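You operate a simulated robot arm through the tools that you are given. There is no shell and no other tool. Be economical: measure what you need, move in short steps, check, and stop when the job is done.

Carry out the task below with a simulated robot arm. There is one attempt and no reset: what you move stays moved.

Task
Scrub the dried paint off the round white lid; close the low bucket.
Fine: use the green scrub brush, which goes back; press the lid home. Spill a teaspoon at most; pinch, break and dent nothing; leave nothing switched on.

It is judged by the outcome, as a careful person would: the job done as asked, and still so three seconds after it is handed in. It fails if anything else is knocked over, pushed out of place, dropped, spilled or broken. Lids that push on must go on centred and level and be pressed home; caps that screw on are set level and turned clockwise until they are tight.

Robot
A 6-joint arm with a two-finger parallel gripper, fixed in place. Base frame: the origin is at the foot of the arm, x ahead of it, y to its left, z up; the work surface is at about z = 862. Units: mm, degrees, N and s.
With the tool pointing down near the work surface it reaches from about 320 to 700 mm from the base axis. Its first joint turns from -166.0 to 166.0 degrees. Payload 4.1 kg.
The TCP is the grasp point between the finger pads, 23 mm short of the fingertips. In the tool frame z runs along the fingers and y along their closing line. Largest opening 94 mm; finger width 38, thickness 10; the body of the gripper, 54 by 96 mm, starts 39 mm behind the TCP.
Orientation is told as [roll, pitch, yaw] about the base's x, y, z axes, in that order, counted from this pose: with the fingers straight down and closing along the base's y, the tool's x points along the base's -x, its y along +y and its z along -z.

Tools
- The arm moves only by the tool jog_arm. Its argument "series" is a list of rows, each a list of 7 numbers: the turn, a rotation vector about the tool's x, y, z in degrees, then the shift along the tool's x, y, z in mm, then the closure, from 0 (fully open) to 1 (shut). In form: [[ax, ay, az, tx, ty, tz, jaw], ...]. A call has 1 to 12 rows; each row is the pose to reach, as a shift and turn from the pose commanded when the call began, along the tool's axes at that moment. Rows are played at 5 a second. More than 50 mm and 8.6 degrees between two rows, or a gripper value outside its range, and nothing of the call is played. A pose out of reach is approached as far as the arm can. The call stops where the force on the tool passes 40 N (or 10 N more than at its start, if that is more) or the arm is blocked; 0.2 s more then pass. Each finger travels about 45 mm/s and halts on what it meets, pressing with about 34 N; the grip force reading is that of the motor and also rises with nothing between the fingers. The clock runs only during rows and for 0.2 s after the last one: add rows that repeat a pose to give the fingers time. It gives the time, the measured TCP pose, the force on the tool (base axes), the opening and the grip force at its end, in the units of the frame above (readings bear some noise).
- Cameras (640 x 400 px; columns grow to the right, rows downward): "scene" is fixed at [50.2, 500.6, 1490.8]; the picture's right is [-0.43, -0.90, 0.00], its down [-0.86, 0.41, -0.28] and it looks along [0.26, -0.12, -0.96] (base axes); focal length 214 px, centre (320, 200). "wrist" rides on the gripper at [-39, 0, -44] in the tool frame; the picture's right is [0.00, -1.00, 0.00], its down [0.97, 0.00, -0.24] and it looks along [0.24, 0.00, 0.97] (tool axes); focal length 218 px, centre (320, 200).
- get_image(camera): a new picture of that camera. No time passes.
- slide_trunk(by): slides the trunk up (or, below 0, down) by that many mm; the arm rides with it, the base frame stays. It gives what a move gives, with no picture.
- locate(camera, pixels): there is no depth. For up to 12 entries [column, row, z] of the newest picture of that camera ("zoom" is the newest enlarged one), the place [x, y] in the base frame at which the ray of that pixel passes the height z, good to about 2 mm. No time passes.
- zoom(camera, box): a new picture of the part [left, top, right, bottom] of that camera's present view, enlarged. No time passes.
- hand_in(): hands the job in; it is judged then, once.

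Work in short steps. Measure before you move; look again where a grasp or a placing could have gone wrong, and mend it. You have 80 turns and 54 pictures in all, those below and enlarged ones among them. Open the gripper and draw the arm clear of the work before you hand the job in, unless the task says otherwise; then end with one line.

The tools are called after "Call:" by a JSON object that holds its "method" and its "body". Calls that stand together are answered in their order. jog_arm: Moves the arm, as the interface text tells. Its arguments: {"type":"object","properties":{"series":{"type":"array"}},"required":["series"]} The other tools are called the same way: slide_trunk (by) slides the trunk up or down; get_image (camera) takes a picture; locate (camera, pixels) gives the place at which the rays of pixels pass given heights; zoom (camera, box) takes an enlarged picture of a part of a camera's view; hand_in () hands the job in.

At the start:

```text
clock: 0.0
tool_pos: [171.0, 306.3, 1240.5]
ee_rot: [0.0, 0.1, 0.0]
force: [0.8, -0.1, 0.0]
grip_width: 94.0
finger_force: 0.0
trunk travel left (down, up): [-525.0, 65.0]
```

scene: 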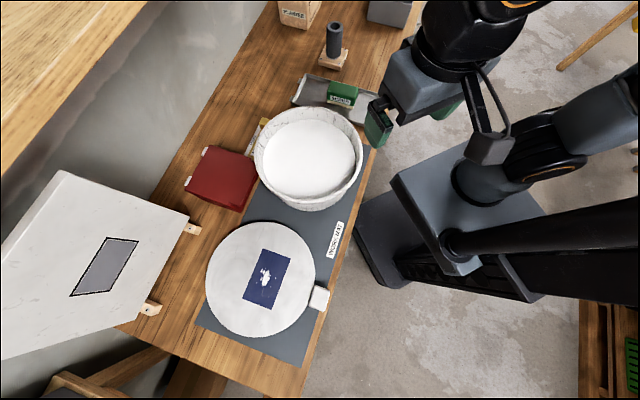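
wrist: 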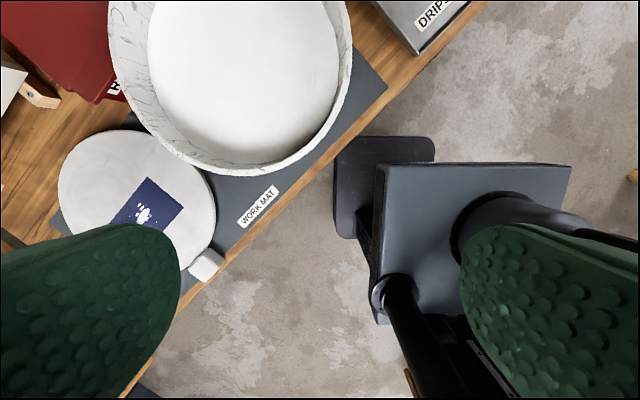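

The scene shows the lid at (262,280) with a blue patch carrying a white smear, the bucket at (308,158), and a tray with something green at (340,95). I'll zoom to identify them.

Call:
{"method": "zoom", "body": {"camera": "scene", "box": [190, 200, 350, 350]}}

Call:
{"method": "zoom", "body": {"camera": "scene", "box": [240, 0, 420, 120]}}

Call:
{"method": "zoom", "body": {"camera": "scene", "box": [170, 90, 380, 220]}}

```text
2.67 times, centred on (270, 275) of scene
```

zoom: 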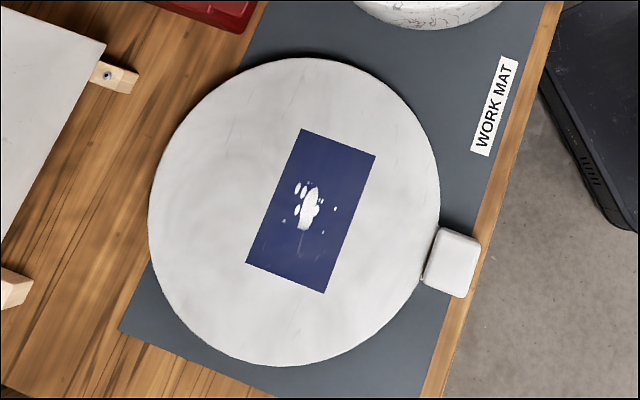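

```text
3.33 times, centred on (330, 60) of scene
```

zoom: 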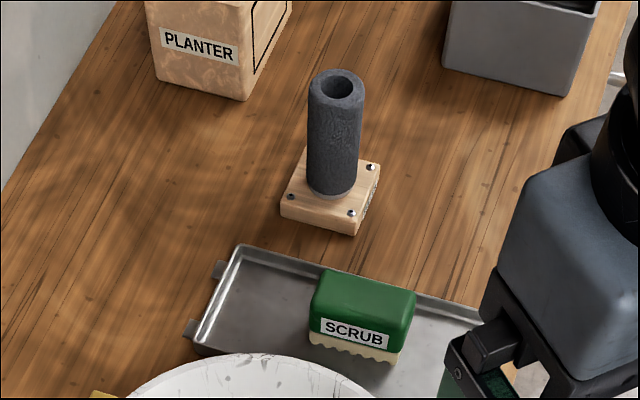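

```text
3.05 times, centred on (275, 155) of scene
```

zoom: 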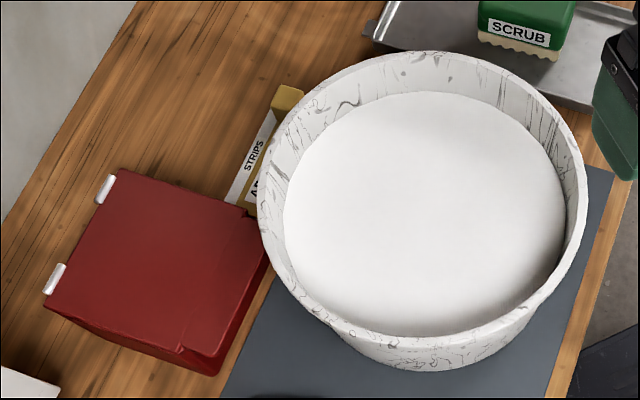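

I'll convert key features to base positions at a few plausible heights: lid edges, paint, tab, brush, bucket rim.

Call:
{"method": "locate", "body": {"camera": "scene", "pixels": [[205.5, 280.6, 885], [315, 278.7, 885], [260.6, 221.4, 885], [251.3, 337.2, 885], [319.4, 298.2, 885], [265.5, 277.6, 885], [263.3, 248, 885], [290.6, 258.1, 885], [271.9, 309.8, 885], [242.3, 298.2, 885], [343.5, 88.5, 920], [339, 106, 870]]}}

Call:
{"method": "locate", "body": {"camera": "scene", "pixels": [[254.3, 150, 950], [362.9, 151.7, 950], [311, 105.8, 950], [310, 202, 950], [254.3, 150, 1000], [362.9, 151.7, 1000], [311, 105.8, 1000], [310, 202, 1000], [305, 211, 865]]}}

```text
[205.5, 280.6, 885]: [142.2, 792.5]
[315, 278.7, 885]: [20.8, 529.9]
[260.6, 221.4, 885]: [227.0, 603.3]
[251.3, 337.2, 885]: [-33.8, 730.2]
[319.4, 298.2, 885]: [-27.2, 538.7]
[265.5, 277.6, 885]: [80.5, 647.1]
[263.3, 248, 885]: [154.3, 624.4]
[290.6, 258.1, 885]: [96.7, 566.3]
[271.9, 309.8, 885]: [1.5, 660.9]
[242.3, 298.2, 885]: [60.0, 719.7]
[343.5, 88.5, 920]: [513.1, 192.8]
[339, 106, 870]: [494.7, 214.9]
```

```text
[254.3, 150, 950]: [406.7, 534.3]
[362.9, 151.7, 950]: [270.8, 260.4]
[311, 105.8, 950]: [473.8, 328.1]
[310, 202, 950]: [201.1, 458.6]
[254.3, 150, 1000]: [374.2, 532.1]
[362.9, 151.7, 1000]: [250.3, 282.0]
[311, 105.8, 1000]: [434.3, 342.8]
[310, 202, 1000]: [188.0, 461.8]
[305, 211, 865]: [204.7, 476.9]
```

The arm must see the brush and tray from above; I'll travel at height towards (490,190,1150).

Call:
{"method": "jog_arm", "body": {"series": [[0, 0, 0, -45, -16, 10, 0], [0, 0, 0, -90, -32, 25, 0], [0, 0, 0, -135, -48, 40, 0], [0, 0, 0, -180, -64, 55, 0], [0, 0, 0, -225, -80, 70, 0], [0, 0, 0, -270, -98, 80, 0], [0, 0, 0, -310, -116, 90, 0]]}}

Call:
{"method": "get_image", "body": {"camera": "wrist"}}

Call:
{"method": "get_image", "body": {"camera": "scene"}}

```text
clock: 1.6
tool_pos: [483.8, 190.3, 1147.6]
ee_rot: [0.0, 0.0, 0.0]
force: [-0.5, -0.6, 0.8]
grip_width: 93.8
finger_force: 0.1
trunk travel left (down, up): [-525.0, 65.0]
```

```text
48 pictures are left
```

wrist: 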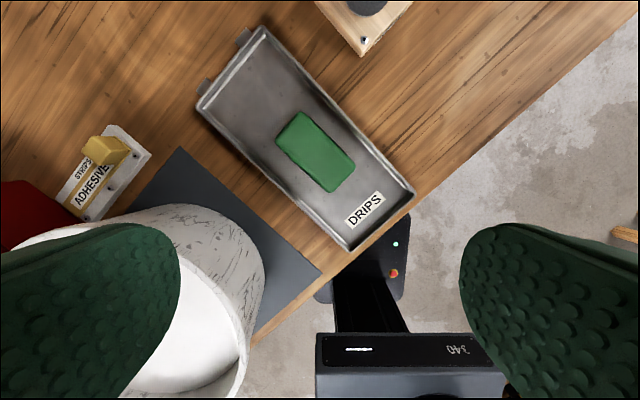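

```text
47 pictures are left
```

scene: 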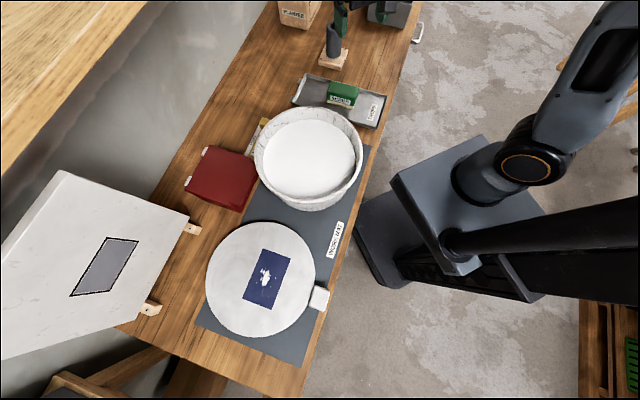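

Brush is visible near (317,150) in the wrist view. Zooming in both views to triangulate its height.

Call:
{"method": "zoom", "body": {"camera": "scene", "box": [288, 60, 392, 130]}}

Call:
{"method": "zoom", "body": {"camera": "wrist", "box": [190, 20, 420, 255]}}

```text
5.71 times, centred on (340, 95) of scene
```

zoom: 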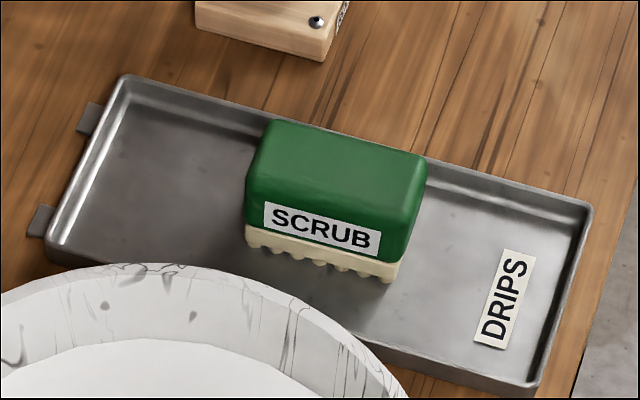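

```text
1.70 times, centred on (305, 138) of wrist
```

zoom: 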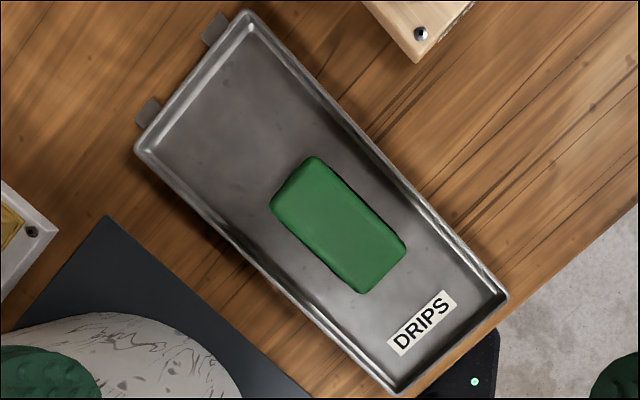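

Now comparing the two views of the brush top at candidate heights.

Call:
{"method": "locate", "body": {"camera": "scene", "pixels": [[331.6, 81, 910], [358.7, 87.5, 910], [354.9, 97.6, 910], [327.2, 91.1, 910], [331.6, 81, 940], [358.7, 87.5, 940], [354.9, 97.6, 940], [327.2, 91.1, 940], [327.4, 102.9, 866], [352.6, 109.5, 866]]}}

Call:
{"method": "locate", "body": {"camera": "wrist", "pixels": [[300.9, 112.7, 910], [356.2, 163.3, 910], [329.7, 192.7, 910], [275.6, 140.9, 910], [300.9, 112.7, 940], [356.2, 163.3, 940], [329.7, 192.7, 940], [275.6, 140.9, 940], [197, 108, 875], [411, 195, 875], [348, 249, 875], [262, 28, 875]]}}

```text
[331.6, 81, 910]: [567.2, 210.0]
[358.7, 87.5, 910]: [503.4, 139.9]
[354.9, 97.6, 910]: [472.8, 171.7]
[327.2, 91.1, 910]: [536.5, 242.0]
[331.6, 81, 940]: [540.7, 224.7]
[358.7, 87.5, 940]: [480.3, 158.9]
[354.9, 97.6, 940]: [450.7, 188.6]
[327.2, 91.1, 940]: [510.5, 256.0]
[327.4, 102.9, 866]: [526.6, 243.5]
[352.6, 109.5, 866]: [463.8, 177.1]
```

```text
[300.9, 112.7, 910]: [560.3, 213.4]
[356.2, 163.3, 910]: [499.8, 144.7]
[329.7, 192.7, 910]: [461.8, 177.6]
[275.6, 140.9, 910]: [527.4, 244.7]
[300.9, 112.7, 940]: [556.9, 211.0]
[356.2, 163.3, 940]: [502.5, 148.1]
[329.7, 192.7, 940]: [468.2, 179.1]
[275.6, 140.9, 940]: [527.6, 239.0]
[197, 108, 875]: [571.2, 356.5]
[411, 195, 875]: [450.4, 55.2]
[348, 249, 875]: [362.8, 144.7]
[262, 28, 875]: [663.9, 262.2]
```

Both views agree on a brush top at z≈918, centre ≈(513,195), long axis ≈46.6° in base, about 90×45. I'll turn the tool and descend to z≈965 with partial opening.

Call:
{"method": "jog_arm", "body": {"series": [[0, 0, -8, -5, 1, 30, 0.1], [0, 0, -16, -10, 2, 60, 0.2], [0, 0, -24, -15, 3, 95, 0.25], [0, 0, -32, -20, 4, 130, 0.25], [0, 0, -40, -25, 4.6, 160, 0.25], [0, 0, -46.6, -29, 4.6, 183, 0.25], [0, 0, -46.6, -29, 4.6, 183, 0.25]]}}

Call:
{"method": "get_image", "body": {"camera": "wrist"}}

```text
clock: 3.2
tool_pos: [510.0, 194.8, 967.3]
ee_rot: [0.1, 0.0, 46.7]
force: [-1.3, -0.1, 0.0]
grip_width: 70.6
finger_force: 0.2
trunk travel left (down, up): [-525.0, 65.0]
```

```text
44 pictures are left
```

wrist: 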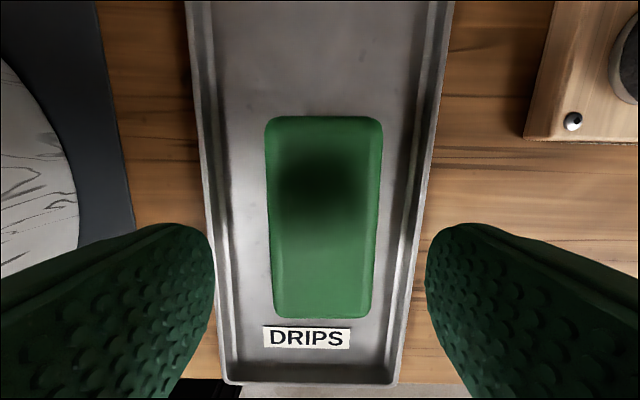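

Brush edges are parallel to the fingers; corners at (265,118),(382,118),(373,318),(272,318). I'll check its centre at z=918.

Call:
{"method": "locate", "body": {"camera": "wrist", "pixels": [[265, 118, 916], [382, 118, 916], [373, 318, 916], [272, 318, 916]]}}

```text
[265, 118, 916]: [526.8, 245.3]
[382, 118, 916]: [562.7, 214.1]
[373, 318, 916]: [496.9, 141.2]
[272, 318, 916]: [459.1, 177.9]
```

Centre (511.4,194.6): well aligned. Descending to z≈904 and closing.

Call:
{"method": "jog_arm", "body": {"series": [[0, 0, 0, -1, 1, 20, 0.25], [0, 0, 0, -1, 1, 40, 0.25], [0, 0, 0, -1, 1, 55, 0.25], [0, 0, 0, -1, 1, 63, 0.25], [0, 0, 0, -1, 1, 63, 0.4], [0, 0, 0, -1, 1, 63, 0.55], [0, 0, 0, -1, 1, 63, 0.6], [0, 0, 0, -1, 1, 63, 0.6]]}}

```text
clock: 5.0
tool_pos: [511.1, 197.2, 903.7]
ee_rot: [0.1, 0.0, 46.6]
force: [0.0, 0.4, 0.0]
grip_width: 51.7
finger_force: 34.1
trunk travel left (down, up): [-525.0, 65.0]
```

Gripped at width 51.7 with 34 N. Lifting straight up.

Call:
{"method": "jog_arm", "body": {"series": [[0, 0, 0, 0, 0, -10, 0.6], [0, 0, 0, 0, 0, -40, 0.6], [0, 0, 0, 0, 0, -80, 0.6], [0, 0, 0, 0, 0, -125, 0.6], [0, 0, 0, 0, 0, -170, 0.6], [0, 0, 0, 0, 0, -215, 0.6]]}}

Call:
{"method": "get_image", "body": {"camera": "wrist"}}

```text
clock: 6.4
tool_pos: [510.8, 193.9, 1118.6]
ee_rot: [-0.1, 0.1, 46.6]
force: [0.4, -1.0, -1.3]
grip_width: 51.5
finger_force: 34.8
trunk travel left (down, up): [-525.0, 65.0]
```

```text
43 pictures are left
```

wrist: 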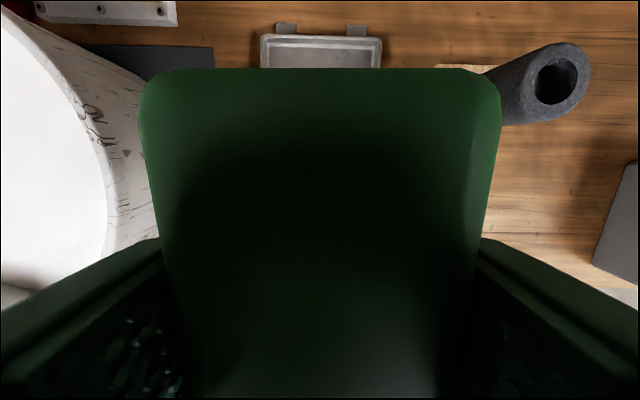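

Brush is held and level. Moving along tool +y (over the bucket with ample height) towards the lid.

Call:
{"method": "jog_arm", "body": {"series": [[0, 0, 0, -1, 45, 0, 0.6], [0, 0, 0, -2, 92, 0, 0.6], [0, 0, 0, -3, 140, 0, 0.6], [0, 0, 0, -4, 188, 0, 0.6], [0, 0, 0, -5, 236, 0, 0.6], [0, 0, 0, -6, 284, 0, 0.6], [0, 0, 0, -7, 332, 0, 0.6], [0, 0, 0, -8, 380, 0, 0.6], [0, 0, 0, -9, 428, 0, 0.6], [0, 0, 0, -10, 470, 0, 0.6], [0, 0, 0, -11, 500, 0, 0.6], [0, 0, 0, -11, 510, 0, 0.6]]}}

Call:
{"method": "get_image", "body": {"camera": "scene"}}

Call:
{"method": "get_image", "body": {"camera": "wrist"}}

```text
clock: 9.0
tool_pos: [146.7, 554.5, 1119.0]
ee_rot: [0.0, 0.0, 46.6]
force: [-0.5, 0.6, -0.5]
grip_width: 51.5
finger_force: 34.1
trunk travel left (down, up): [-525.0, 65.0]
```

```text
42 pictures are left
```

scene: 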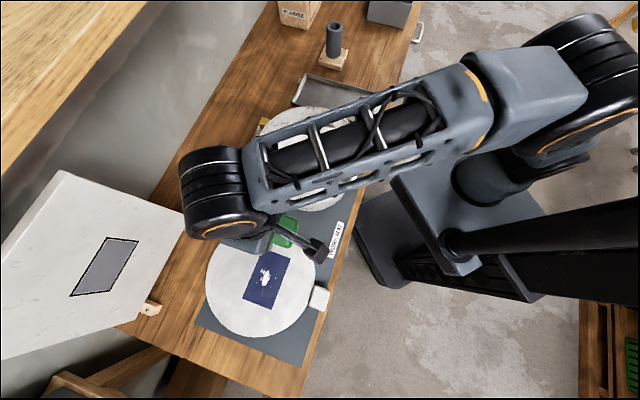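

```text
41 pictures are left
```

wrist: 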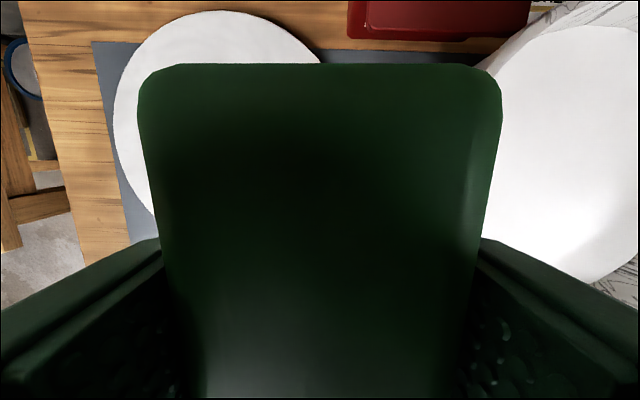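

Lid rim visible in the wrist view at (113,115),(220,10),(310,47); I use these to estimate the lid's top height.

Call:
{"method": "locate", "body": {"camera": "wrist", "pixels": [[113, 115, 870], [220, 10, 870], [310, 47, 870], [140, 195, 870], [113, 115, 890], [220, 10, 890], [310, 47, 890], [140, 195, 890]]}}

Call:
{"method": "locate", "body": {"camera": "scene", "pixels": [[205.5, 280.6, 870], [315, 278.7, 870], [260.6, 221.4, 870], [251.3, 337.2, 870], [205.5, 280.6, 900], [315, 278.7, 900], [260.6, 221.4, 900], [251.3, 337.2, 900]]}}

```text
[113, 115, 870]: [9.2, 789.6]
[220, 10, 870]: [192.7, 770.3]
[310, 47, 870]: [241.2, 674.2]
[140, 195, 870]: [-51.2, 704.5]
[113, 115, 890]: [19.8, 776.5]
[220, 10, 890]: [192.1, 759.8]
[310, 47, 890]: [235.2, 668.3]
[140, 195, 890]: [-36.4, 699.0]
```

```text
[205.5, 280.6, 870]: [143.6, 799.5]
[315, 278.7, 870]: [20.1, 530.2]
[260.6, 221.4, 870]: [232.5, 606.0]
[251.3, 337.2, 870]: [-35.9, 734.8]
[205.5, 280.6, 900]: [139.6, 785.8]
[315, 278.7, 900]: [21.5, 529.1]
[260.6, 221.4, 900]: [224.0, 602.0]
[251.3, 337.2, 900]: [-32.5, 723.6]
```

Lid: centre ≈(90,664), radius ≈147, top near z≈872–878. Paint is ≈(79,649). Move the brush above it, down to TCP z≈945.

Call:
{"method": "jog_arm", "body": {"series": [[0, 0, 0, -7, 38, 20, 0.6], [0, 0, 0, -14, 76, 50, 0.6], [0, 0, 0, -22, 114, 80, 0.6], [0, 0, 0, -22, 114, 120, 0.6], [0, 0, 0, -22, 114, 155, 0.6], [0, 0, 0, -22, 114, 174, 0.6]]}}

Call:
{"method": "zoom", "body": {"camera": "scene", "box": [180, 200, 350, 350]}}

```text
clock: 10.4
tool_pos: [80.4, 647.6, 942.6]
ee_rot: [0.0, 0.0, 46.7]
force: [-0.7, 0.2, -1.1]
grip_width: 51.8
finger_force: 34.2
out of reach, approached as far as the arm can: row 3
trunk travel left (down, up): [-525.0, 65.0]
```

```text
2.67 times, centred on (265, 275) of scene
```

zoom: 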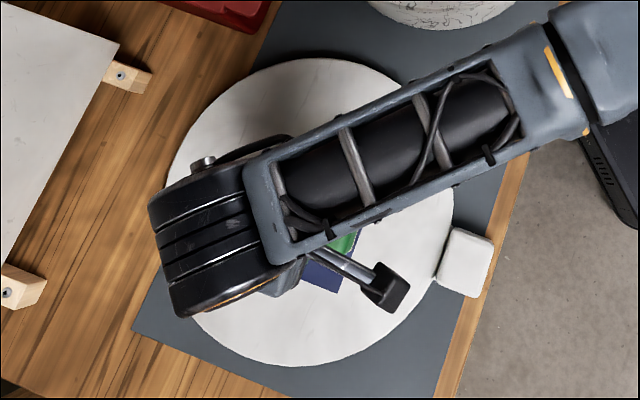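

Above the paint. Lowering towards contact in small steps, first to z≈917.

Call:
{"method": "jog_arm", "body": {"series": [[0, 0, 0, 0, 0, 10, 0.6], [0, 0, 0, 0, 0, 18, 0.6], [0, 0, 0, 0, 0, 22, 0.6], [0, 0, 0, 0, 0, 25, 0.6], [0, 0, 0, 0, 0, 25, 0.6]]}}

```text
clock: 11.6
tool_pos: [80.1, 648.8, 921.5]
ee_rot: [0.1, -0.1, 46.6]
force: [1.0, 1.3, 9.1]
grip_width: 51.9
finger_force: 34.0
trunk travel left (down, up): [-525.0, 65.0]
```

Contact at ~9 N (z≈921.5). Scrubbing with short strokes at this pressure.

Call:
{"method": "jog_arm", "body": {"series": [[0, 0, 0, 0, 12, 0, 0.6], [0, 0, 0, 0, 25, 0, 0.6], [0, 0, 0, 0, 10, 0, 0.6], [0, 0, 0, 0, -10, 0, 0.6], [0, 0, 0, 0, -25, 0, 0.6], [0, 0, 0, 0, -10, 0, 0.6], [0, 0, 0, 0, 10, 0, 0.6], [0, 0, 0, 0, 25, 0, 0.6], [0, 0, 0, 0, 10, 0, 0.6], [0, 0, 0, 0, -10, 0, 0.6], [0, 0, 0, 0, -25, 0, 0.6], [0, 0, 0, 0, 0, 0, 0.6]]}}

Call:
{"method": "zoom", "body": {"camera": "scene", "box": [180, 200, 350, 350]}}

```text
clock: 14.2
tool_pos: [80.8, 647.9, 919.6]
ee_rot: [0.1, -0.1, 46.5]
force: [0.9, 2.3, 7.3]
grip_width: 51.9
finger_force: 33.5
out of reach, approached as far as the arm can: row 1, 2, 3, 7, 8
trunk travel left (down, up): [-525.0, 65.0]
```

```text
2.67 times, centred on (265, 275) of scene
```

zoom: 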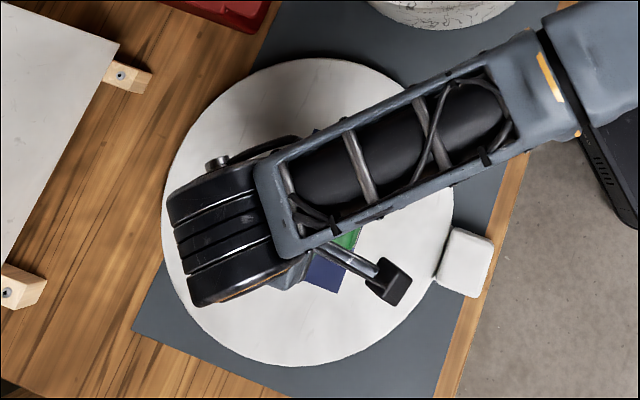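

Lid hasn't moved; outward reach is limiting. More strokes inward/lateral with coverage.

Call:
{"method": "jog_arm", "body": {"series": [[0, 0, 0, 15, 0, 0, 0.6], [0, 0, 0, 30, 0, 0, 0.6], [0, 0, 0, 15, 0, 0, 0.6], [0, 0, 0, 0, 0, 0, 0.6], [0, 0, 0, 10, -12, 0, 0.6], [0, 0, 0, 25, -15, 0, 0.6], [0, 0, 0, 10, -15, 0, 0.6], [0, 0, 0, 0, -15, 0, 0.6], [0, 0, 0, 10, 5, 0, 0.6], [0, 0, 0, 25, 15, 0, 0.6], [0, 0, 0, 10, 5, 0, 0.6], [0, 0, 0, 0, 0, 0, 0.6]]}}

Call:
{"method": "jog_arm", "body": {"series": [[0, 0, 0, 0, 0, -20, 0.6], [0, 0, 0, 30, 0, -60, 0.6], [0, 0, 0, 60, -30, -100, 0.6], [0, 0, 0, 60, -70, -130, 0.6], [0, 0, 0, 60, -115, -150, 0.6], [0, 0, 0, 60, -160, -170, 0.6]]}}

Call:
{"method": "zoom", "body": {"camera": "scene", "box": [190, 200, 350, 350]}}

```text
clock: 16.8
tool_pos: [77.7, 646.7, 922.1]
ee_rot: [0.0, -0.1, 46.6]
force: [-7.7, -0.8, 22.5]
grip_width: 51.6
finger_force: 33.7
trunk travel left (down, up): [-525.0, 65.0]
```

```text
refused: row 3 steps farther than a row can; nothing moved
```

```text
2.67 times, centred on (270, 275) of scene
```

zoom: 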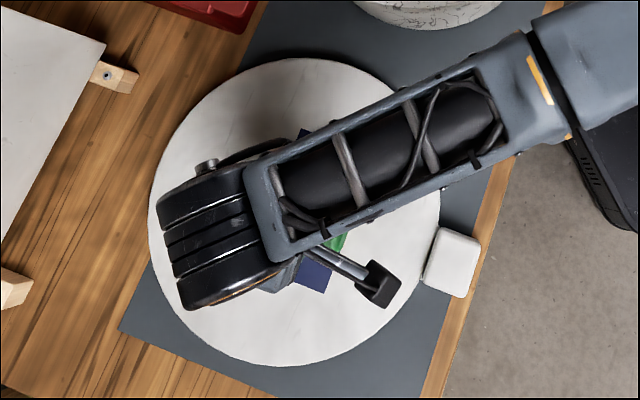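

Force is 22 N now; lifting off with smaller steps to inspect.

Call:
{"method": "jog_arm", "body": {"series": [[0, 0, 0, 0, 0, -20, 0.6], [0, 0, 0, 15, 0, -60, 0.6], [0, 0, 0, 30, -15, -95, 0.6], [0, 0, 0, 40, -50, -120, 0.6], [0, 0, 0, 50, -90, -140, 0.6], [0, 0, 0, 60, -130, -160, 0.6], [0, 0, 0, 60, -175, -160, 0.6], [0, 0, 0, 60, -220, -160, 0.6]]}}

Call:
{"method": "zoom", "body": {"camera": "scene", "box": [190, 200, 350, 350]}}

```text
clock: 18.6
tool_pos: [198.4, 453.2, 1077.9]
ee_rot: [0.0, 0.0, 46.8]
force: [-0.2, -0.3, -1.2]
grip_width: 51.4
finger_force: 34.0
trunk travel left (down, up): [-525.0, 65.0]
```

```text
2.67 times, centred on (270, 275) of scene
```

zoom: 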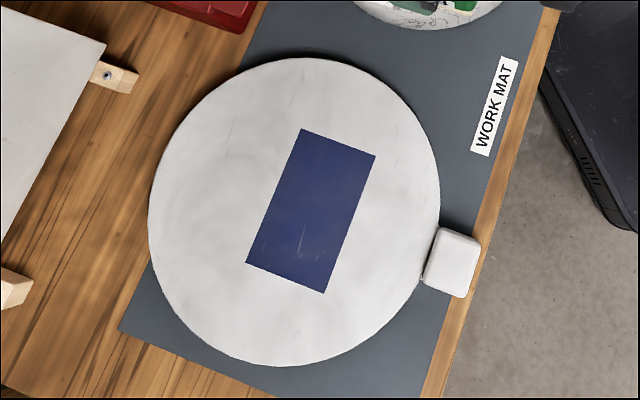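

The spots look gone; a closer zoom verifies the patch.

Call:
{"method": "zoom", "body": {"camera": "scene", "box": [230, 240, 300, 320]}}

```text
5.00 times, centred on (265, 280) of scene
```

zoom: 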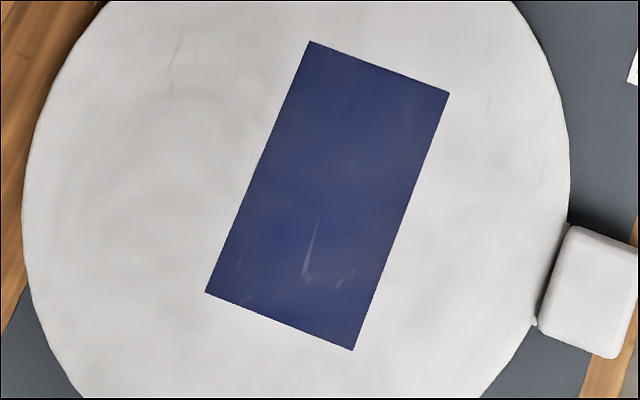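

Faint grey streaks near (264,290) look like the surface's own veining, but I'll give that spot one more scrub to be sure.

Call:
{"method": "jog_arm", "body": {"series": [[0, 0, 0, -8, 40, 20, 0.6], [0, 0, 0, -16, 80, 40, 0.6], [0, 0, 0, -24, 120, 65, 0.6], [0, 0, 0, -32, 160, 90, 0.6], [0, 0, 0, -38, 195, 115, 0.6], [0, 0, 0, -42, 222, 135, 0.6], [0, 0, 0, -45, 238, 147, 0.6], [0, 0, 0, -45, 238, 155, 0.6], [0, 0, 0, -45, 238, 160, 0.6], [0, 0, 0, -45, 238, 160, 0.6]]}}

```text
clock: 20.8
tool_pos: [54.9, 651.1, 920.8]
ee_rot: [0.1, -0.1, 46.6]
force: [-0.2, 1.5, 7.2]
grip_width: 51.6
finger_force: 34.1
trunk travel left (down, up): [-525.0, 65.0]
```

Contact at 7 N; scrubbing short strokes here.

Call:
{"method": "jog_arm", "body": {"series": [[0, 0, 0, 12, -5, 0, 0.6], [0, 0, 0, 25, -10, 0, 0.6], [0, 0, 0, 12, -5, 0, 0.6], [0, 0, 0, 0, 0, 0, 0.6], [0, 0, 0, 5, -15, 0, 0.6], [0, 0, 0, 15, 5, 0, 0.6], [0, 0, 0, 25, 15, 0, 0.6], [0, 0, 0, 12, 0, 0, 0.6], [0, 0, 0, 5, 0, 0, 0.6], [0, 0, 0, 10, 0, -15, 0.6]]}}

Call:
{"method": "jog_arm", "body": {"series": [[0, 0, 0, 10, -10, -30, 0.6], [0, 0, 0, 20, -40, -65, 0.6], [0, 0, 0, 30, -75, -95, 0.6], [0, 0, 0, 35, -115, -120, 0.6], [0, 0, 0, 40, -155, -145, 0.6], [0, 0, 0, 42, -200, -165, 0.6], [0, 0, 0, 42, -245, -175, 0.6], [0, 0, 0, 40, -290, -180, 0.6]]}}

Call:
{"method": "zoom", "body": {"camera": "scene", "box": [230, 240, 300, 320]}}

```text
clock: 23.0
tool_pos: [48.9, 642.3, 934.8]
ee_rot: [0.0, 0.1, 46.5]
force: [-0.2, -0.6, -0.7]
grip_width: 51.6
finger_force: 33.6
trunk travel left (down, up): [-525.0, 65.0]
```

```text
clock: 24.8
tool_pos: [234.2, 412.7, 1115.2]
ee_rot: [-0.1, 0.1, 46.7]
force: [-0.1, 0.1, -0.9]
grip_width: 51.6
finger_force: 34.0
trunk travel left (down, up): [-525.0, 65.0]
```

```text
5.00 times, centred on (265, 280) of scene
```

zoom: 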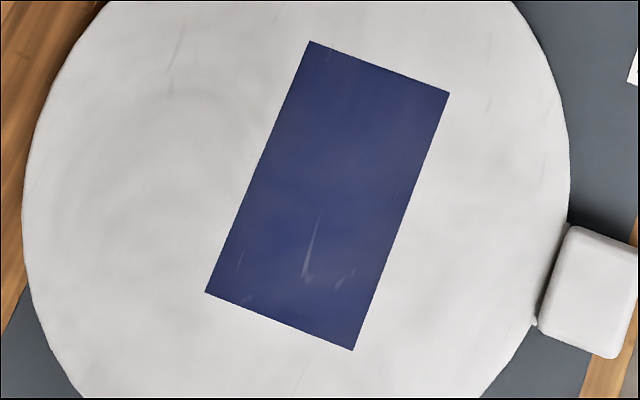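

Streaks unchanged, so they're veining; the lid is clean. Returning the brush above its spot in the tray.

Call:
{"method": "jog_arm", "body": {"series": [[0, 0, 0, -4, -40, 0, 0.6], [0, 0, 0, -8, -84, 0, 0.6], [0, 0, 0, -12, -128, 0, 0.6], [0, 0, 0, -16, -172, 0, 0.6], [0, 0, 0, -20, -216, 0, 0.6], [0, 0, 0, -24, -260, 0, 0.6], [0, 0, 0, -28, -304, 0, 0.6], [0, 0, 0, -31, -335, 0, 0.6], [0, 0, 0, -32, -350, 0, 0.6], [0, 0, 0, -32, -350, 0, 0.6]]}}

Call:
{"method": "get_image", "body": {"camera": "scene"}}

```text
clock: 27.0
tool_pos: [508.6, 196.2, 1114.7]
ee_rot: [0.0, 0.0, 46.6]
force: [1.0, 0.6, -1.0]
grip_width: 51.6
finger_force: 34.7
trunk travel left (down, up): [-525.0, 65.0]
```

```text
34 pictures are left
```

scene: 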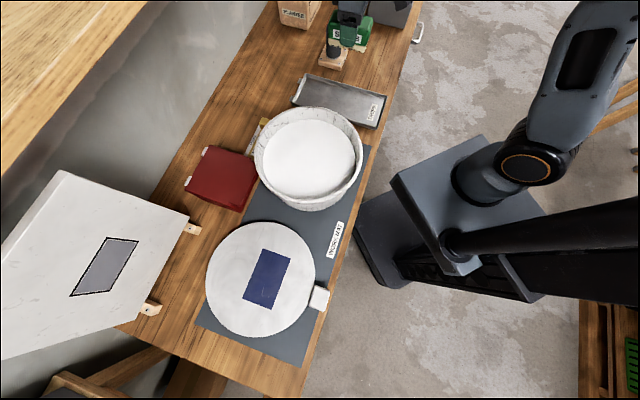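

Position is right (≈(510,196)). Lowering; last steps slow until it touches the tray.

Call:
{"method": "jog_arm", "body": {"series": [[0, 0, 0, -1, 0, 45, 0.6], [0, 0, 0, -1, 0, 90, 0.6], [0, 0, 0, -1, 0, 135, 0.6], [0, 0, 0, -1, 0, 175, 0.6], [0, 0, 0, -1, 0, 195, 0.6], [0, 0, 0, -1, 0, 203, 0.6], [0, 0, 0, -1, 0, 207, 0.6], [0, 0, 0, -1, 0, 210, 0.6], [0, 0, 0, -1, 0, 210, 0.6]]}}

```text
clock: 29.0
tool_pos: [509.0, 197.8, 905.2]
ee_rot: [0.1, 0.0, 46.6]
force: [0.2, 0.0, -0.9]
grip_width: 51.6
finger_force: 33.7
trunk travel left (down, up): [-525.0, 65.0]
```

Call:
{"method": "jog_arm", "body": {"series": [[0, 0, 0, 0, 0, 1, 0.6], [0, 0, 0, 0, 0, 2, 0.6], [0, 0, 0, 0, 0, 3, 0.6], [0, 0, 0, 0, 0, 3, 0.6]]}}

```text
clock: 30.0
tool_pos: [509.4, 196.7, 903.1]
ee_rot: [0.0, 0.1, 46.6]
force: [0.2, 0.6, 0.3]
grip_width: 51.5
finger_force: 34.0
trunk travel left (down, up): [-525.0, 65.0]
```

Weight is just coming off the tool (force −0.9→+0.3), so the brush is at the tray floor. One more mm, then open and rise.

Call:
{"method": "jog_arm", "body": {"series": [[0, 0, 0, 0, 0, 1, 0.6], [0, 0, 0, 0, 0, 1, 0.4], [0, 0, 0, 0, 0, 1, 0.3], [0, 0, 0, 0, 0, 1, 0.25], [0, 0, 0, 0, 0, -15, 0.25], [0, 0, 0, 0, 0, -55, 0.25], [0, 0, 0, 0, 0, -100, 0.1], [0, 0, 0, 0, 0, -145, 0], [0, 0, 0, 0, 0, -190, 0]]}}

Call:
{"method": "get_image", "body": {"camera": "wrist"}}

```text
clock: 32.0
tool_pos: [509.9, 197.7, 1094.2]
ee_rot: [0.0, 0.1, 46.6]
force: [-0.5, 1.2, -1.0]
grip_width: 94.2
finger_force: 0.0
trunk travel left (down, up): [-525.0, 65.0]
```

```text
33 pictures are left
```

wrist: 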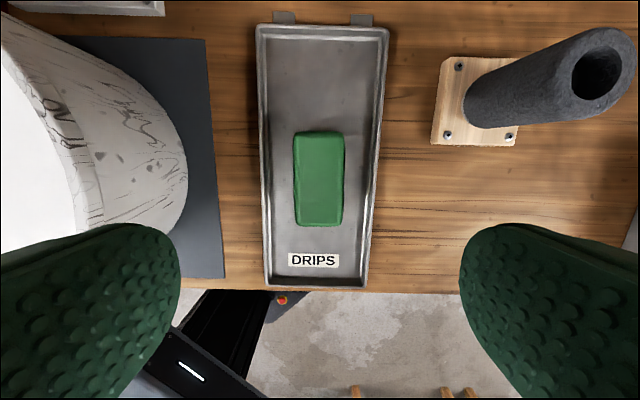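

Brush is back in the tray. Now moving over the bucket to measure its rim.

Call:
{"method": "jog_arm", "body": {"series": [[0, 0, 0, -7, 38, -20, 0], [0, 0, 0, -14, 76, -40, 0], [0, 0, 0, -21, 116, -60, 0], [0, 0, 0, -28, 156, -80, 0], [0, 0, 0, -35, 200, -95, 0], [0, 0, 0, -40, 236, -106, 0], [0, 0, 0, -43.6, 267, -106, 0], [0, 0, 0, -43.6, 267, -106, 0]]}}

Call:
{"method": "get_image", "body": {"camera": "wrist"}}

```text
clock: 33.8
tool_pos: [347.5, 414.4, 1198.6]
ee_rot: [0.0, 0.1, 46.6]
force: [0.5, 0.9, -0.5]
grip_width: 94.3
finger_force: 0.2
trunk travel left (down, up): [-525.0, 65.0]
```

```text
32 pictures are left
```

wrist: 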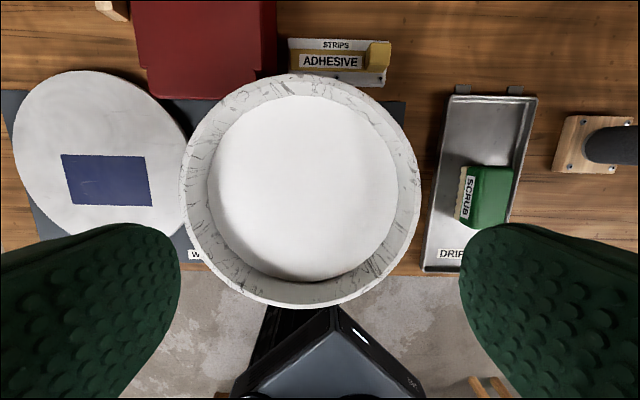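

Rim outer edge in wrist: left (182,190), right (419,190), top (302,73), bottom (296,309). Comparing with the scene view to find rim height.

Call:
{"method": "locate", "body": {"camera": "wrist", "pixels": [[182, 190, 960], [419, 190, 960], [302, 73, 960], [296, 309, 960], [182, 190, 990], [419, 190, 990], [302, 73, 990], [296, 309, 990]]}}

Call:
{"method": "zoom", "body": {"camera": "wrist", "box": [170, 60, 430, 320]}}

Call:
{"method": "zoom", "body": {"camera": "wrist", "box": [0, 60, 200, 270]}}

```text
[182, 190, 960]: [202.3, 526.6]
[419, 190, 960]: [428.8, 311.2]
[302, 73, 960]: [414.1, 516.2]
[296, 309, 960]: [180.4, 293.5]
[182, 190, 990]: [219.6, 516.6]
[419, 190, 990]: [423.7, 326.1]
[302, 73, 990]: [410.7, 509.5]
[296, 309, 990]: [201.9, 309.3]
```

```text
1.54 times, centred on (300, 190) of wrist
```

zoom: 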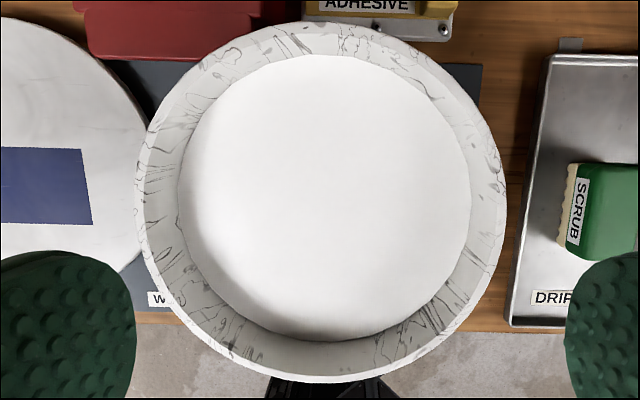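

```text
1.90 times, centred on (100, 165) of wrist
```

zoom: 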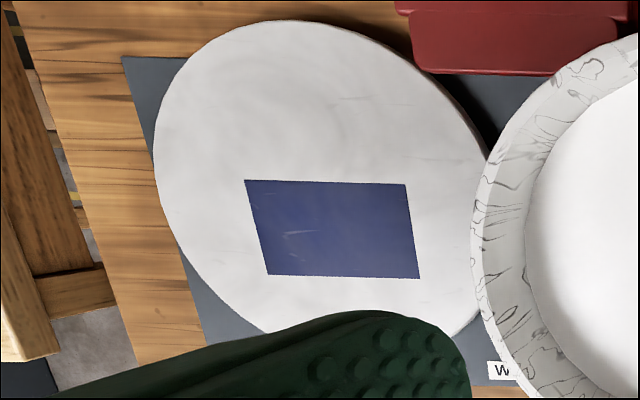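

Triangulation puts the rim at z≈1000, centre ≈(312,408), outer radius ≈137. Now going above the lid's tab at about (-27,539) for a close look; lateral first, then down.

Call:
{"method": "jog_arm", "body": {"series": [[0, 0, 0, 20, 42, 0, 0], [0, 0, 0, 40, 84, 0, 0], [0, 0, 0, 60, 126, 5, 0], [0, 0, 0, 80, 168, 10, 0], [0, 0, 0, 100, 210, 20, 0], [0, 0, 0, 119, 250, 40, 0], [0, 0, 0, 135, 288, 60, 0], [0, 0, 0, 150, 325, 85, 0], [0, 0, 0, 160, 350, 115, 0], [0, 0, 0, 166, 358, 150, 0], [0, 0, 0, 166, 358, 185, 0], [0, 0, 0, 166, 358, 185, 0]]}}

Call:
{"method": "get_image", "body": {"camera": "wrist"}}

Call:
{"method": "zoom", "body": {"camera": "scene", "box": [290, 260, 350, 330]}}

```text
clock: 36.4
tool_pos: [-30.2, 539.8, 1012.0]
ee_rot: [0.1, 0.0, 46.6]
force: [0.1, -0.2, 0.3]
grip_width: 93.8
finger_force: 0.0
trunk travel left (down, up): [-525.0, 65.0]
```

```text
29 pictures are left
```

wrist: 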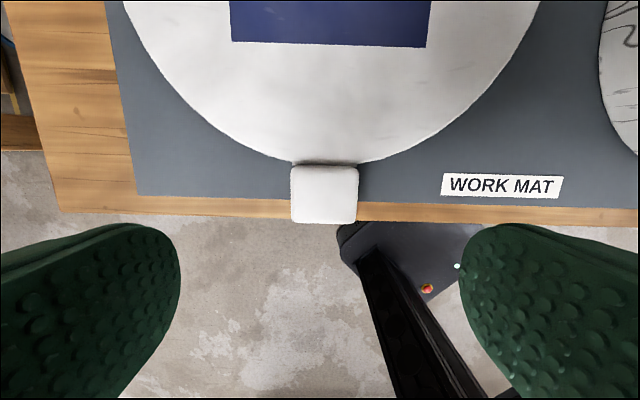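

```text
5.71 times, centred on (320, 295) of scene
```

zoom: 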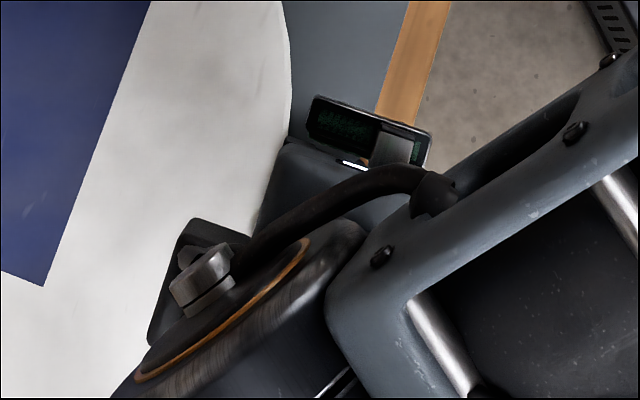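

Zooming in on the tab to judge its shape.

Call:
{"method": "zoom", "body": {"camera": "wrist", "box": [260, 130, 390, 240]}}

Call:
{"method": "locate", "body": {"camera": "wrist", "pixels": [[291, 165, 885], [358, 165, 885], [357, 223, 885], [292, 223, 885], [291, 165, 900], [358, 165, 900], [357, 223, 900], [292, 223, 900], [200, 211, 862], [500, 222, 862]]}}

Call:
{"method": "locate", "body": {"camera": "scene", "pixels": [[313.8, 285.5, 885], [329.9, 291.1, 885], [324.3, 311.3, 885], [309.3, 305, 885], [313.8, 285.5, 900], [329.9, 291.1, 900], [324.3, 311.3, 900], [309.3, 305, 900]]}}

```text
3.64 times, centred on (325, 185) of wrist
```

zoom: 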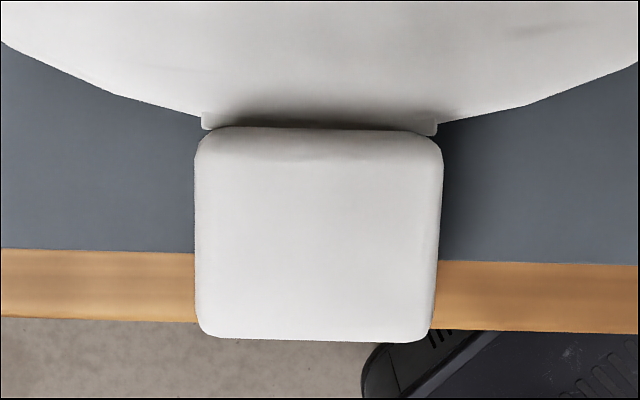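

```text
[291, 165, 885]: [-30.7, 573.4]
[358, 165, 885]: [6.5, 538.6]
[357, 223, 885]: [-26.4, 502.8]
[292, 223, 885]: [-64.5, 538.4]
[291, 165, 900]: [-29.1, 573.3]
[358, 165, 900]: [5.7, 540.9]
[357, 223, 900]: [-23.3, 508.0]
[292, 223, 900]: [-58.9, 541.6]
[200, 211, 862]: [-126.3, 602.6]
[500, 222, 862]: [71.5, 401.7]
```

```text
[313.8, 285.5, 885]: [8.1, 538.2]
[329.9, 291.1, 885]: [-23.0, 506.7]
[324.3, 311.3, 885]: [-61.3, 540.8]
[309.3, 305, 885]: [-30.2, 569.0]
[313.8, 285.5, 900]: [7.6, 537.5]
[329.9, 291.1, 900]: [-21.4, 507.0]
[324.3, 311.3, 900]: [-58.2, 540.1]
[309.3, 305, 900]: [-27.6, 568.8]
```

Tab is a block ~49 mm wide, top ≈z 899, centre ≈(-26,540), aligned with the fingers. Descend so the tips stay just above the mat (TCP z≈893), and close.

Call:
{"method": "jog_arm", "body": {"series": [[0, 0, 0, 0.7, -3.2, 35, 0.1], [0, 0, 0, 0.7, -3.2, 70, 0.15], [0, 0, 0, 0.7, -3.2, 100, 0.15], [0, 0, 0, 0.7, -3.2, 113, 0.15], [0, 0, 0, 0.7, -3.2, 118, 0.15], [0, 0, 0, 0.7, -3.2, 118, 0.15]]}}

Call:
{"method": "get_image", "body": {"camera": "wrist"}}

```text
clock: 37.8
tool_pos: [-28.6, 535.9, 895.6]
ee_rot: [0.1, -0.1, 46.5]
force: [-0.1, 0.4, 0.2]
grip_width: 79.8
finger_force: 0.1
trunk travel left (down, up): [-525.0, 65.0]
```

```text
26 pictures are left
```

wrist: 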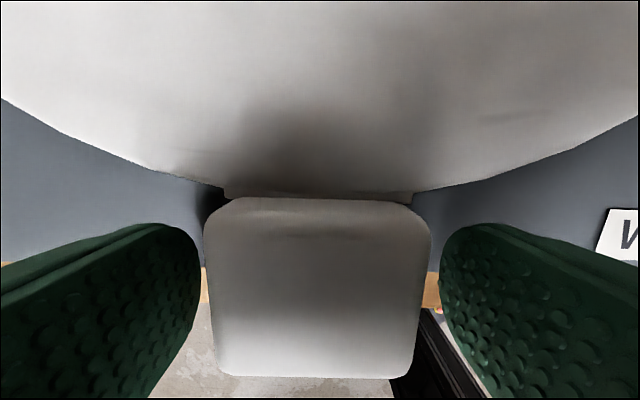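

Fingers straddle the tab evenly. Down 3 mm more and close.

Call:
{"method": "jog_arm", "body": {"series": [[0, 0, 0, 0, 0, 2.5, 0.2], [0, 0, 0, 0, 0, 2.5, 0.35], [0, 0, 0, 0, 0, 2.5, 0.5], [0, 0, 0, 0, 0, 2.5, 0.6], [0, 0, 0, 0, 0, 2.5, 0.7], [0, 0, 0, 0, 0, 2.5, 0.7]]}}

```text
clock: 39.2
tool_pos: [-26.9, 535.3, 891.9]
ee_rot: [-0.1, 0.0, 46.6]
force: [1.1, 0.0, 2.5]
grip_width: 51.5
finger_force: 34.0
trunk travel left (down, up): [-525.0, 65.0]
```

Gripped at 51.5 mm. Lifting 30 mm slowly to see weight and sag.

Call:
{"method": "jog_arm", "body": {"series": [[0, 0, 0, 0, 0, -4, 0.7], [0, 0, 0, 0, 0, -10, 0.7], [0, 0, 0, 0, 0, -18, 0.7], [0, 0, 0, 0, 0, -30, 0.7], [0, 0, 0, 0, 0, -30, 0.7]]}}

Call:
{"method": "get_image", "body": {"camera": "wrist"}}

Call:
{"method": "get_image", "body": {"camera": "scene"}}

```text
clock: 40.4
tool_pos: [-25.7, 535.5, 922.2]
ee_rot: [0.1, 0.0, 46.7]
force: [0.6, -0.1, -1.0]
grip_width: 51.6
finger_force: 33.8
trunk travel left (down, up): [-525.0, 65.0]
```

```text
25 pictures are left
```

wrist: 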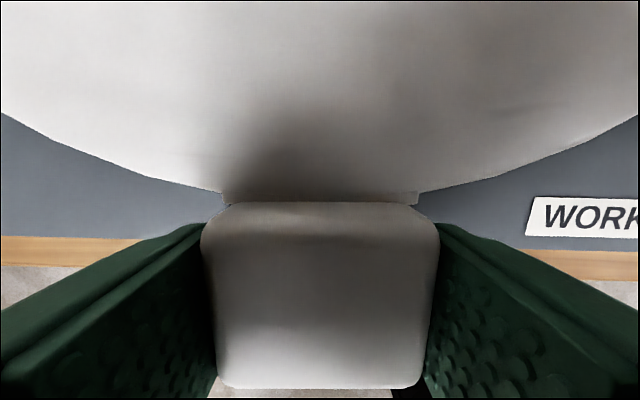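

```text
24 pictures are left
```

scene: 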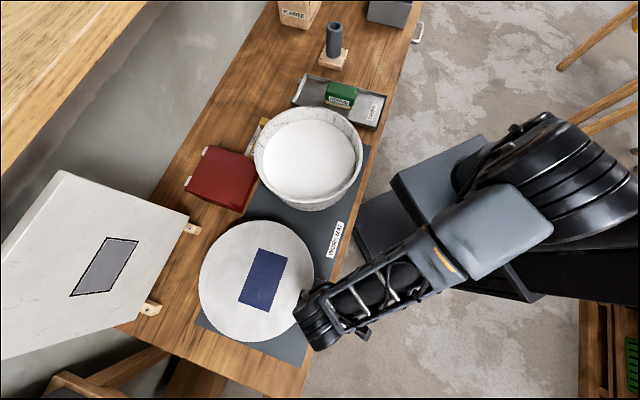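

The lid lifts level and light (~1 N). Before moving it over, I'll refine the bucket rim measurement in an enlarged scene view, currently unobstructed.

Call:
{"method": "zoom", "body": {"camera": "scene", "box": [245, 95, 373, 215]}}

```text
3.33 times, centred on (309, 155) of scene
```

zoom: 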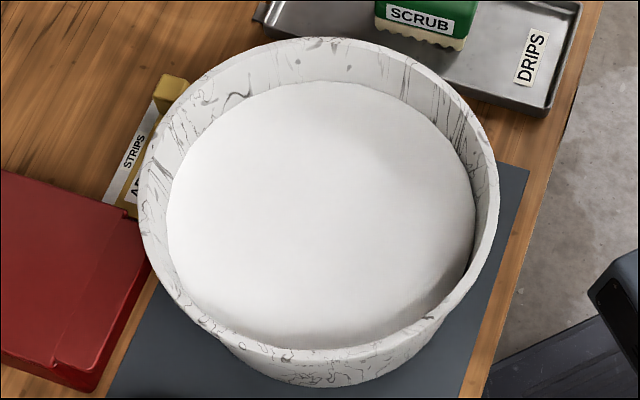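

Rim outer points in this zoom: (138,205),(500,200),(322,37),(318,363),(445,82),(188,97). Locating at two heights.

Call:
{"method": "locate", "body": {"camera": "zoom", "pixels": [[138, 205, 980], [500, 200, 980], [322, 37, 980], [318, 363, 980], [445, 82, 980], [188, 97, 980], [138, 205, 1000], [500, 200, 1000], [322, 37, 1000], [318, 363, 1000], [445, 82, 1000], [188, 97, 1000]]}}

```text
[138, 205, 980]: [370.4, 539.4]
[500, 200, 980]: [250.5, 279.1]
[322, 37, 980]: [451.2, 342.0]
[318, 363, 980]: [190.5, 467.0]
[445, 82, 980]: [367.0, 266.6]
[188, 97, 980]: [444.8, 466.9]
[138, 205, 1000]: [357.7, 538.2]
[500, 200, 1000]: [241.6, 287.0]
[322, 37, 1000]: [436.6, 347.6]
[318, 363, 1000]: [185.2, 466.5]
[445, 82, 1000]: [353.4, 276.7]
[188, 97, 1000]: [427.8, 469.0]
```

Both cameras now agree: rim z≈1000, centre (311,408), r≈139; lid r≈145 with centre now ≈(92,656.5), so it caps over. Raise first by 150 mm, then check.

Call:
{"method": "jog_arm", "body": {"series": [[0, 0, 0, 0, 0, -15, 0.7], [0, 0, 0, 0, 0, -40, 0.7], [0, 0, 0, 0, 0, -65, 0.7], [0, 0, 0, 0, 0, -90, 0.7], [0, 0, 0, 0, 0, -115, 0.7], [0, 0, 0, 0, 0, -135, 0.7], [0, 0, 0, 0, 0, -150, 0.7], [0, 0, 0, 0, 0, -150, 0.7]]}}

Call:
{"method": "get_image", "body": {"camera": "scene"}}

```text
clock: 42.2
tool_pos: [-26.8, 535.1, 1071.8]
ee_rot: [0.0, 0.1, 46.7]
force: [-0.6, 0.8, -0.7]
grip_width: 51.4
finger_force: 33.9
trunk travel left (down, up): [-525.0, 65.0]
```

```text
22 pictures are left
```

scene: 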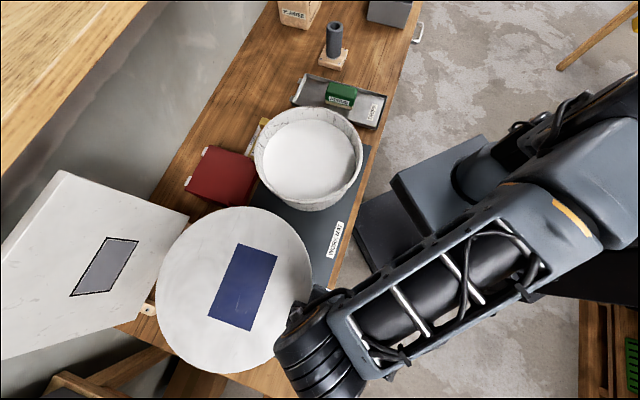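

Lid is up and level-looking. Moving over the bucket at this height (tool shift +30, −330).

Call:
{"method": "jog_arm", "body": {"series": [[0, 0, 0, 2, -20, 0, 0.7], [0, 0, 0, 5, -52, 0, 0.7], [0, 0, 0, 8, -86, 0, 0.7], [0, 0, 0, 11, -120, 0, 0.7], [0, 0, 0, 14, -155, 0, 0.7], [0, 0, 0, 17, -190, 0, 0.7], [0, 0, 0, 20, -225, 0, 0.7], [0, 0, 0, 23, -260, 0, 0.7], [0, 0, 0, 26, -292, 0, 0.7], [0, 0, 0, 28, -315, 0, 0.7], [0, 0, 0, 30, -330, 0, 0.7], [0, 0, 0, 30, -330, 0, 0.7]]}}

Call:
{"method": "zoom", "body": {"camera": "scene", "box": [230, 80, 400, 220]}}

```text
clock: 44.8
tool_pos: [192.8, 288.7, 1071.5]
ee_rot: [0.1, 0.0, 46.6]
force: [-0.6, -0.5, -2.1]
grip_width: 51.4
finger_force: 34.1
trunk travel left (down, up): [-525.0, 65.0]
```

```text
2.86 times, centred on (315, 150) of scene
```

zoom: 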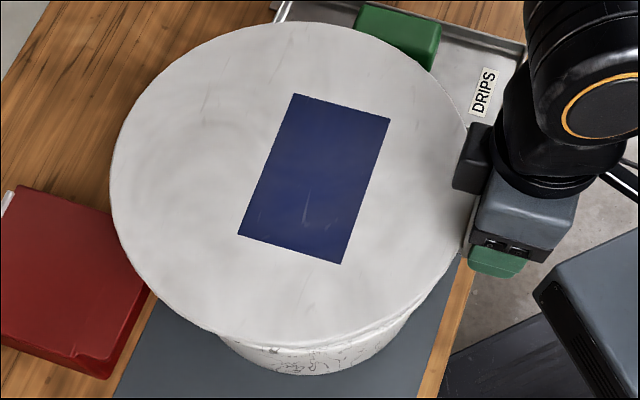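

Checking the lid circle at z≈1062: points (109,180),(290,21),(300,350),(140,268),(160,80),(440,85).

Call:
{"method": "locate", "body": {"camera": "zoom", "pixels": [[109, 180, 1062], [290, 21, 1062], [300, 350, 1062], [140, 268, 1062], [155, 85, 1062], [440, 85, 1062], [295, 94, 1062], [390, 119, 1062], [341, 264, 1062], [238, 235, 1062]]}}

```text
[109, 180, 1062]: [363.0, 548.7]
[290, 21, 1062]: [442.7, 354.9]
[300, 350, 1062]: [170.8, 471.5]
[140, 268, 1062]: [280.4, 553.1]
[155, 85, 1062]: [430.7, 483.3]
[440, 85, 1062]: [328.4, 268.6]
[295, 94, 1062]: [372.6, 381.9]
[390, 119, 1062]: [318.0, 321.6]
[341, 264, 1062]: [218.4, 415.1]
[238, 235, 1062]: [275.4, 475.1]
```

Patch centre and circle both suggest the lid centre ≈(309,411.5), a few mm off in tool y. Correct by ~3 mm and come down to just above the rim (TCP ≈1040).

Call:
{"method": "jog_arm", "body": {"series": [[0, 0, 0, 0.5, -1.5, 10, 0.7], [0, 0, 0, 1, -3, 20, 0.7], [0, 0, 0, 1, -3, 28, 0.7], [0, 0, 0, 1, -3, 32, 0.7], [0, 0, 0, 1, -3, 32, 0.7]]}}

Call:
{"method": "zoom", "body": {"camera": "scene", "box": [240, 90, 380, 215]}}

```text
clock: 46.0
tool_pos: [194.5, 283.6, 1039.5]
ee_rot: [0.0, -0.1, 46.6]
force: [-0.3, -0.1, -1.2]
grip_width: 51.4
finger_force: 33.8
trunk travel left (down, up): [-525.0, 65.0]
```

```text
3.20 times, centred on (310, 152) of scene
```

zoom: 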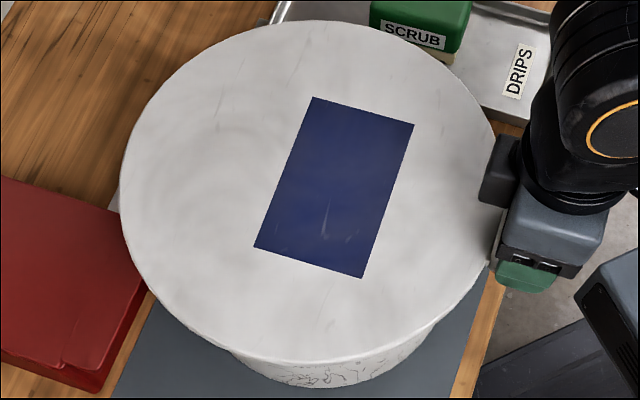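

Measuring the lid again at its top height (≈1030.5).

Call:
{"method": "locate", "body": {"camera": "zoom", "pixels": [[120, 190, 1030.5], [308, 20, 1030.5], [150, 285, 1030.5], [170, 95, 1030.5], [455, 85, 1030.5], [220, 342, 1030.5], [405, 40, 1030.5], [496, 175, 1030.5], [313, 97, 1030.5], [414, 124, 1030.5], [361, 278, 1030.5], [254, 247, 1030.5]]}}

```text
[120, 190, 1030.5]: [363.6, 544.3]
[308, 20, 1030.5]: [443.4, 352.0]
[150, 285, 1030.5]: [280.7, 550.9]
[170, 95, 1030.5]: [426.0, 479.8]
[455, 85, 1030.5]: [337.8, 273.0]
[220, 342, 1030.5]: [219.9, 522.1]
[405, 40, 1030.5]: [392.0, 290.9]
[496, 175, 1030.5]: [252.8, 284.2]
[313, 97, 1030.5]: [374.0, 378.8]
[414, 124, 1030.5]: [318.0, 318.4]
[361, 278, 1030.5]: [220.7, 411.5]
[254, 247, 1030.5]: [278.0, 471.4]
```

Patch centre implies lid centre (311.3,408.7), nearly exact; the right-side edge picks disagree, so I zoom the right edge and the lower gap.

Call:
{"method": "zoom", "body": {"camera": "scene", "box": [310, 90, 380, 150]}}

Call:
{"method": "zoom", "body": {"camera": "scene", "box": [260, 160, 360, 215]}}

```text
6.67 times, centred on (345, 120) of scene
```

zoom: 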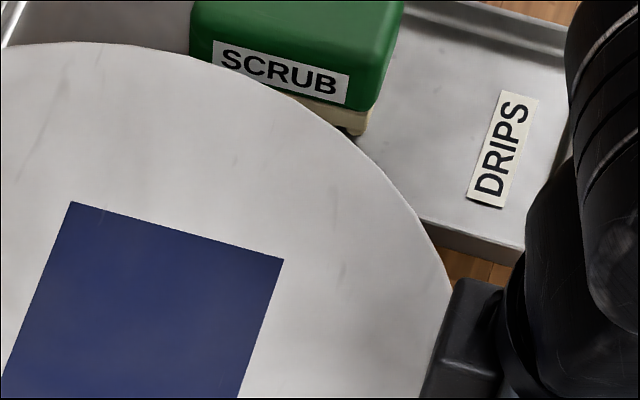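

```text
6.40 times, centred on (310, 188) of scene
```

zoom: 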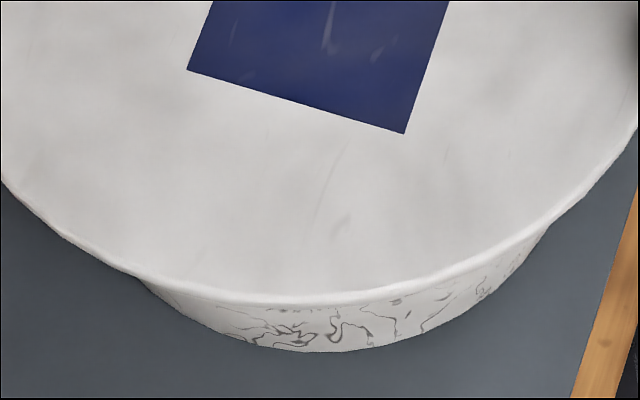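

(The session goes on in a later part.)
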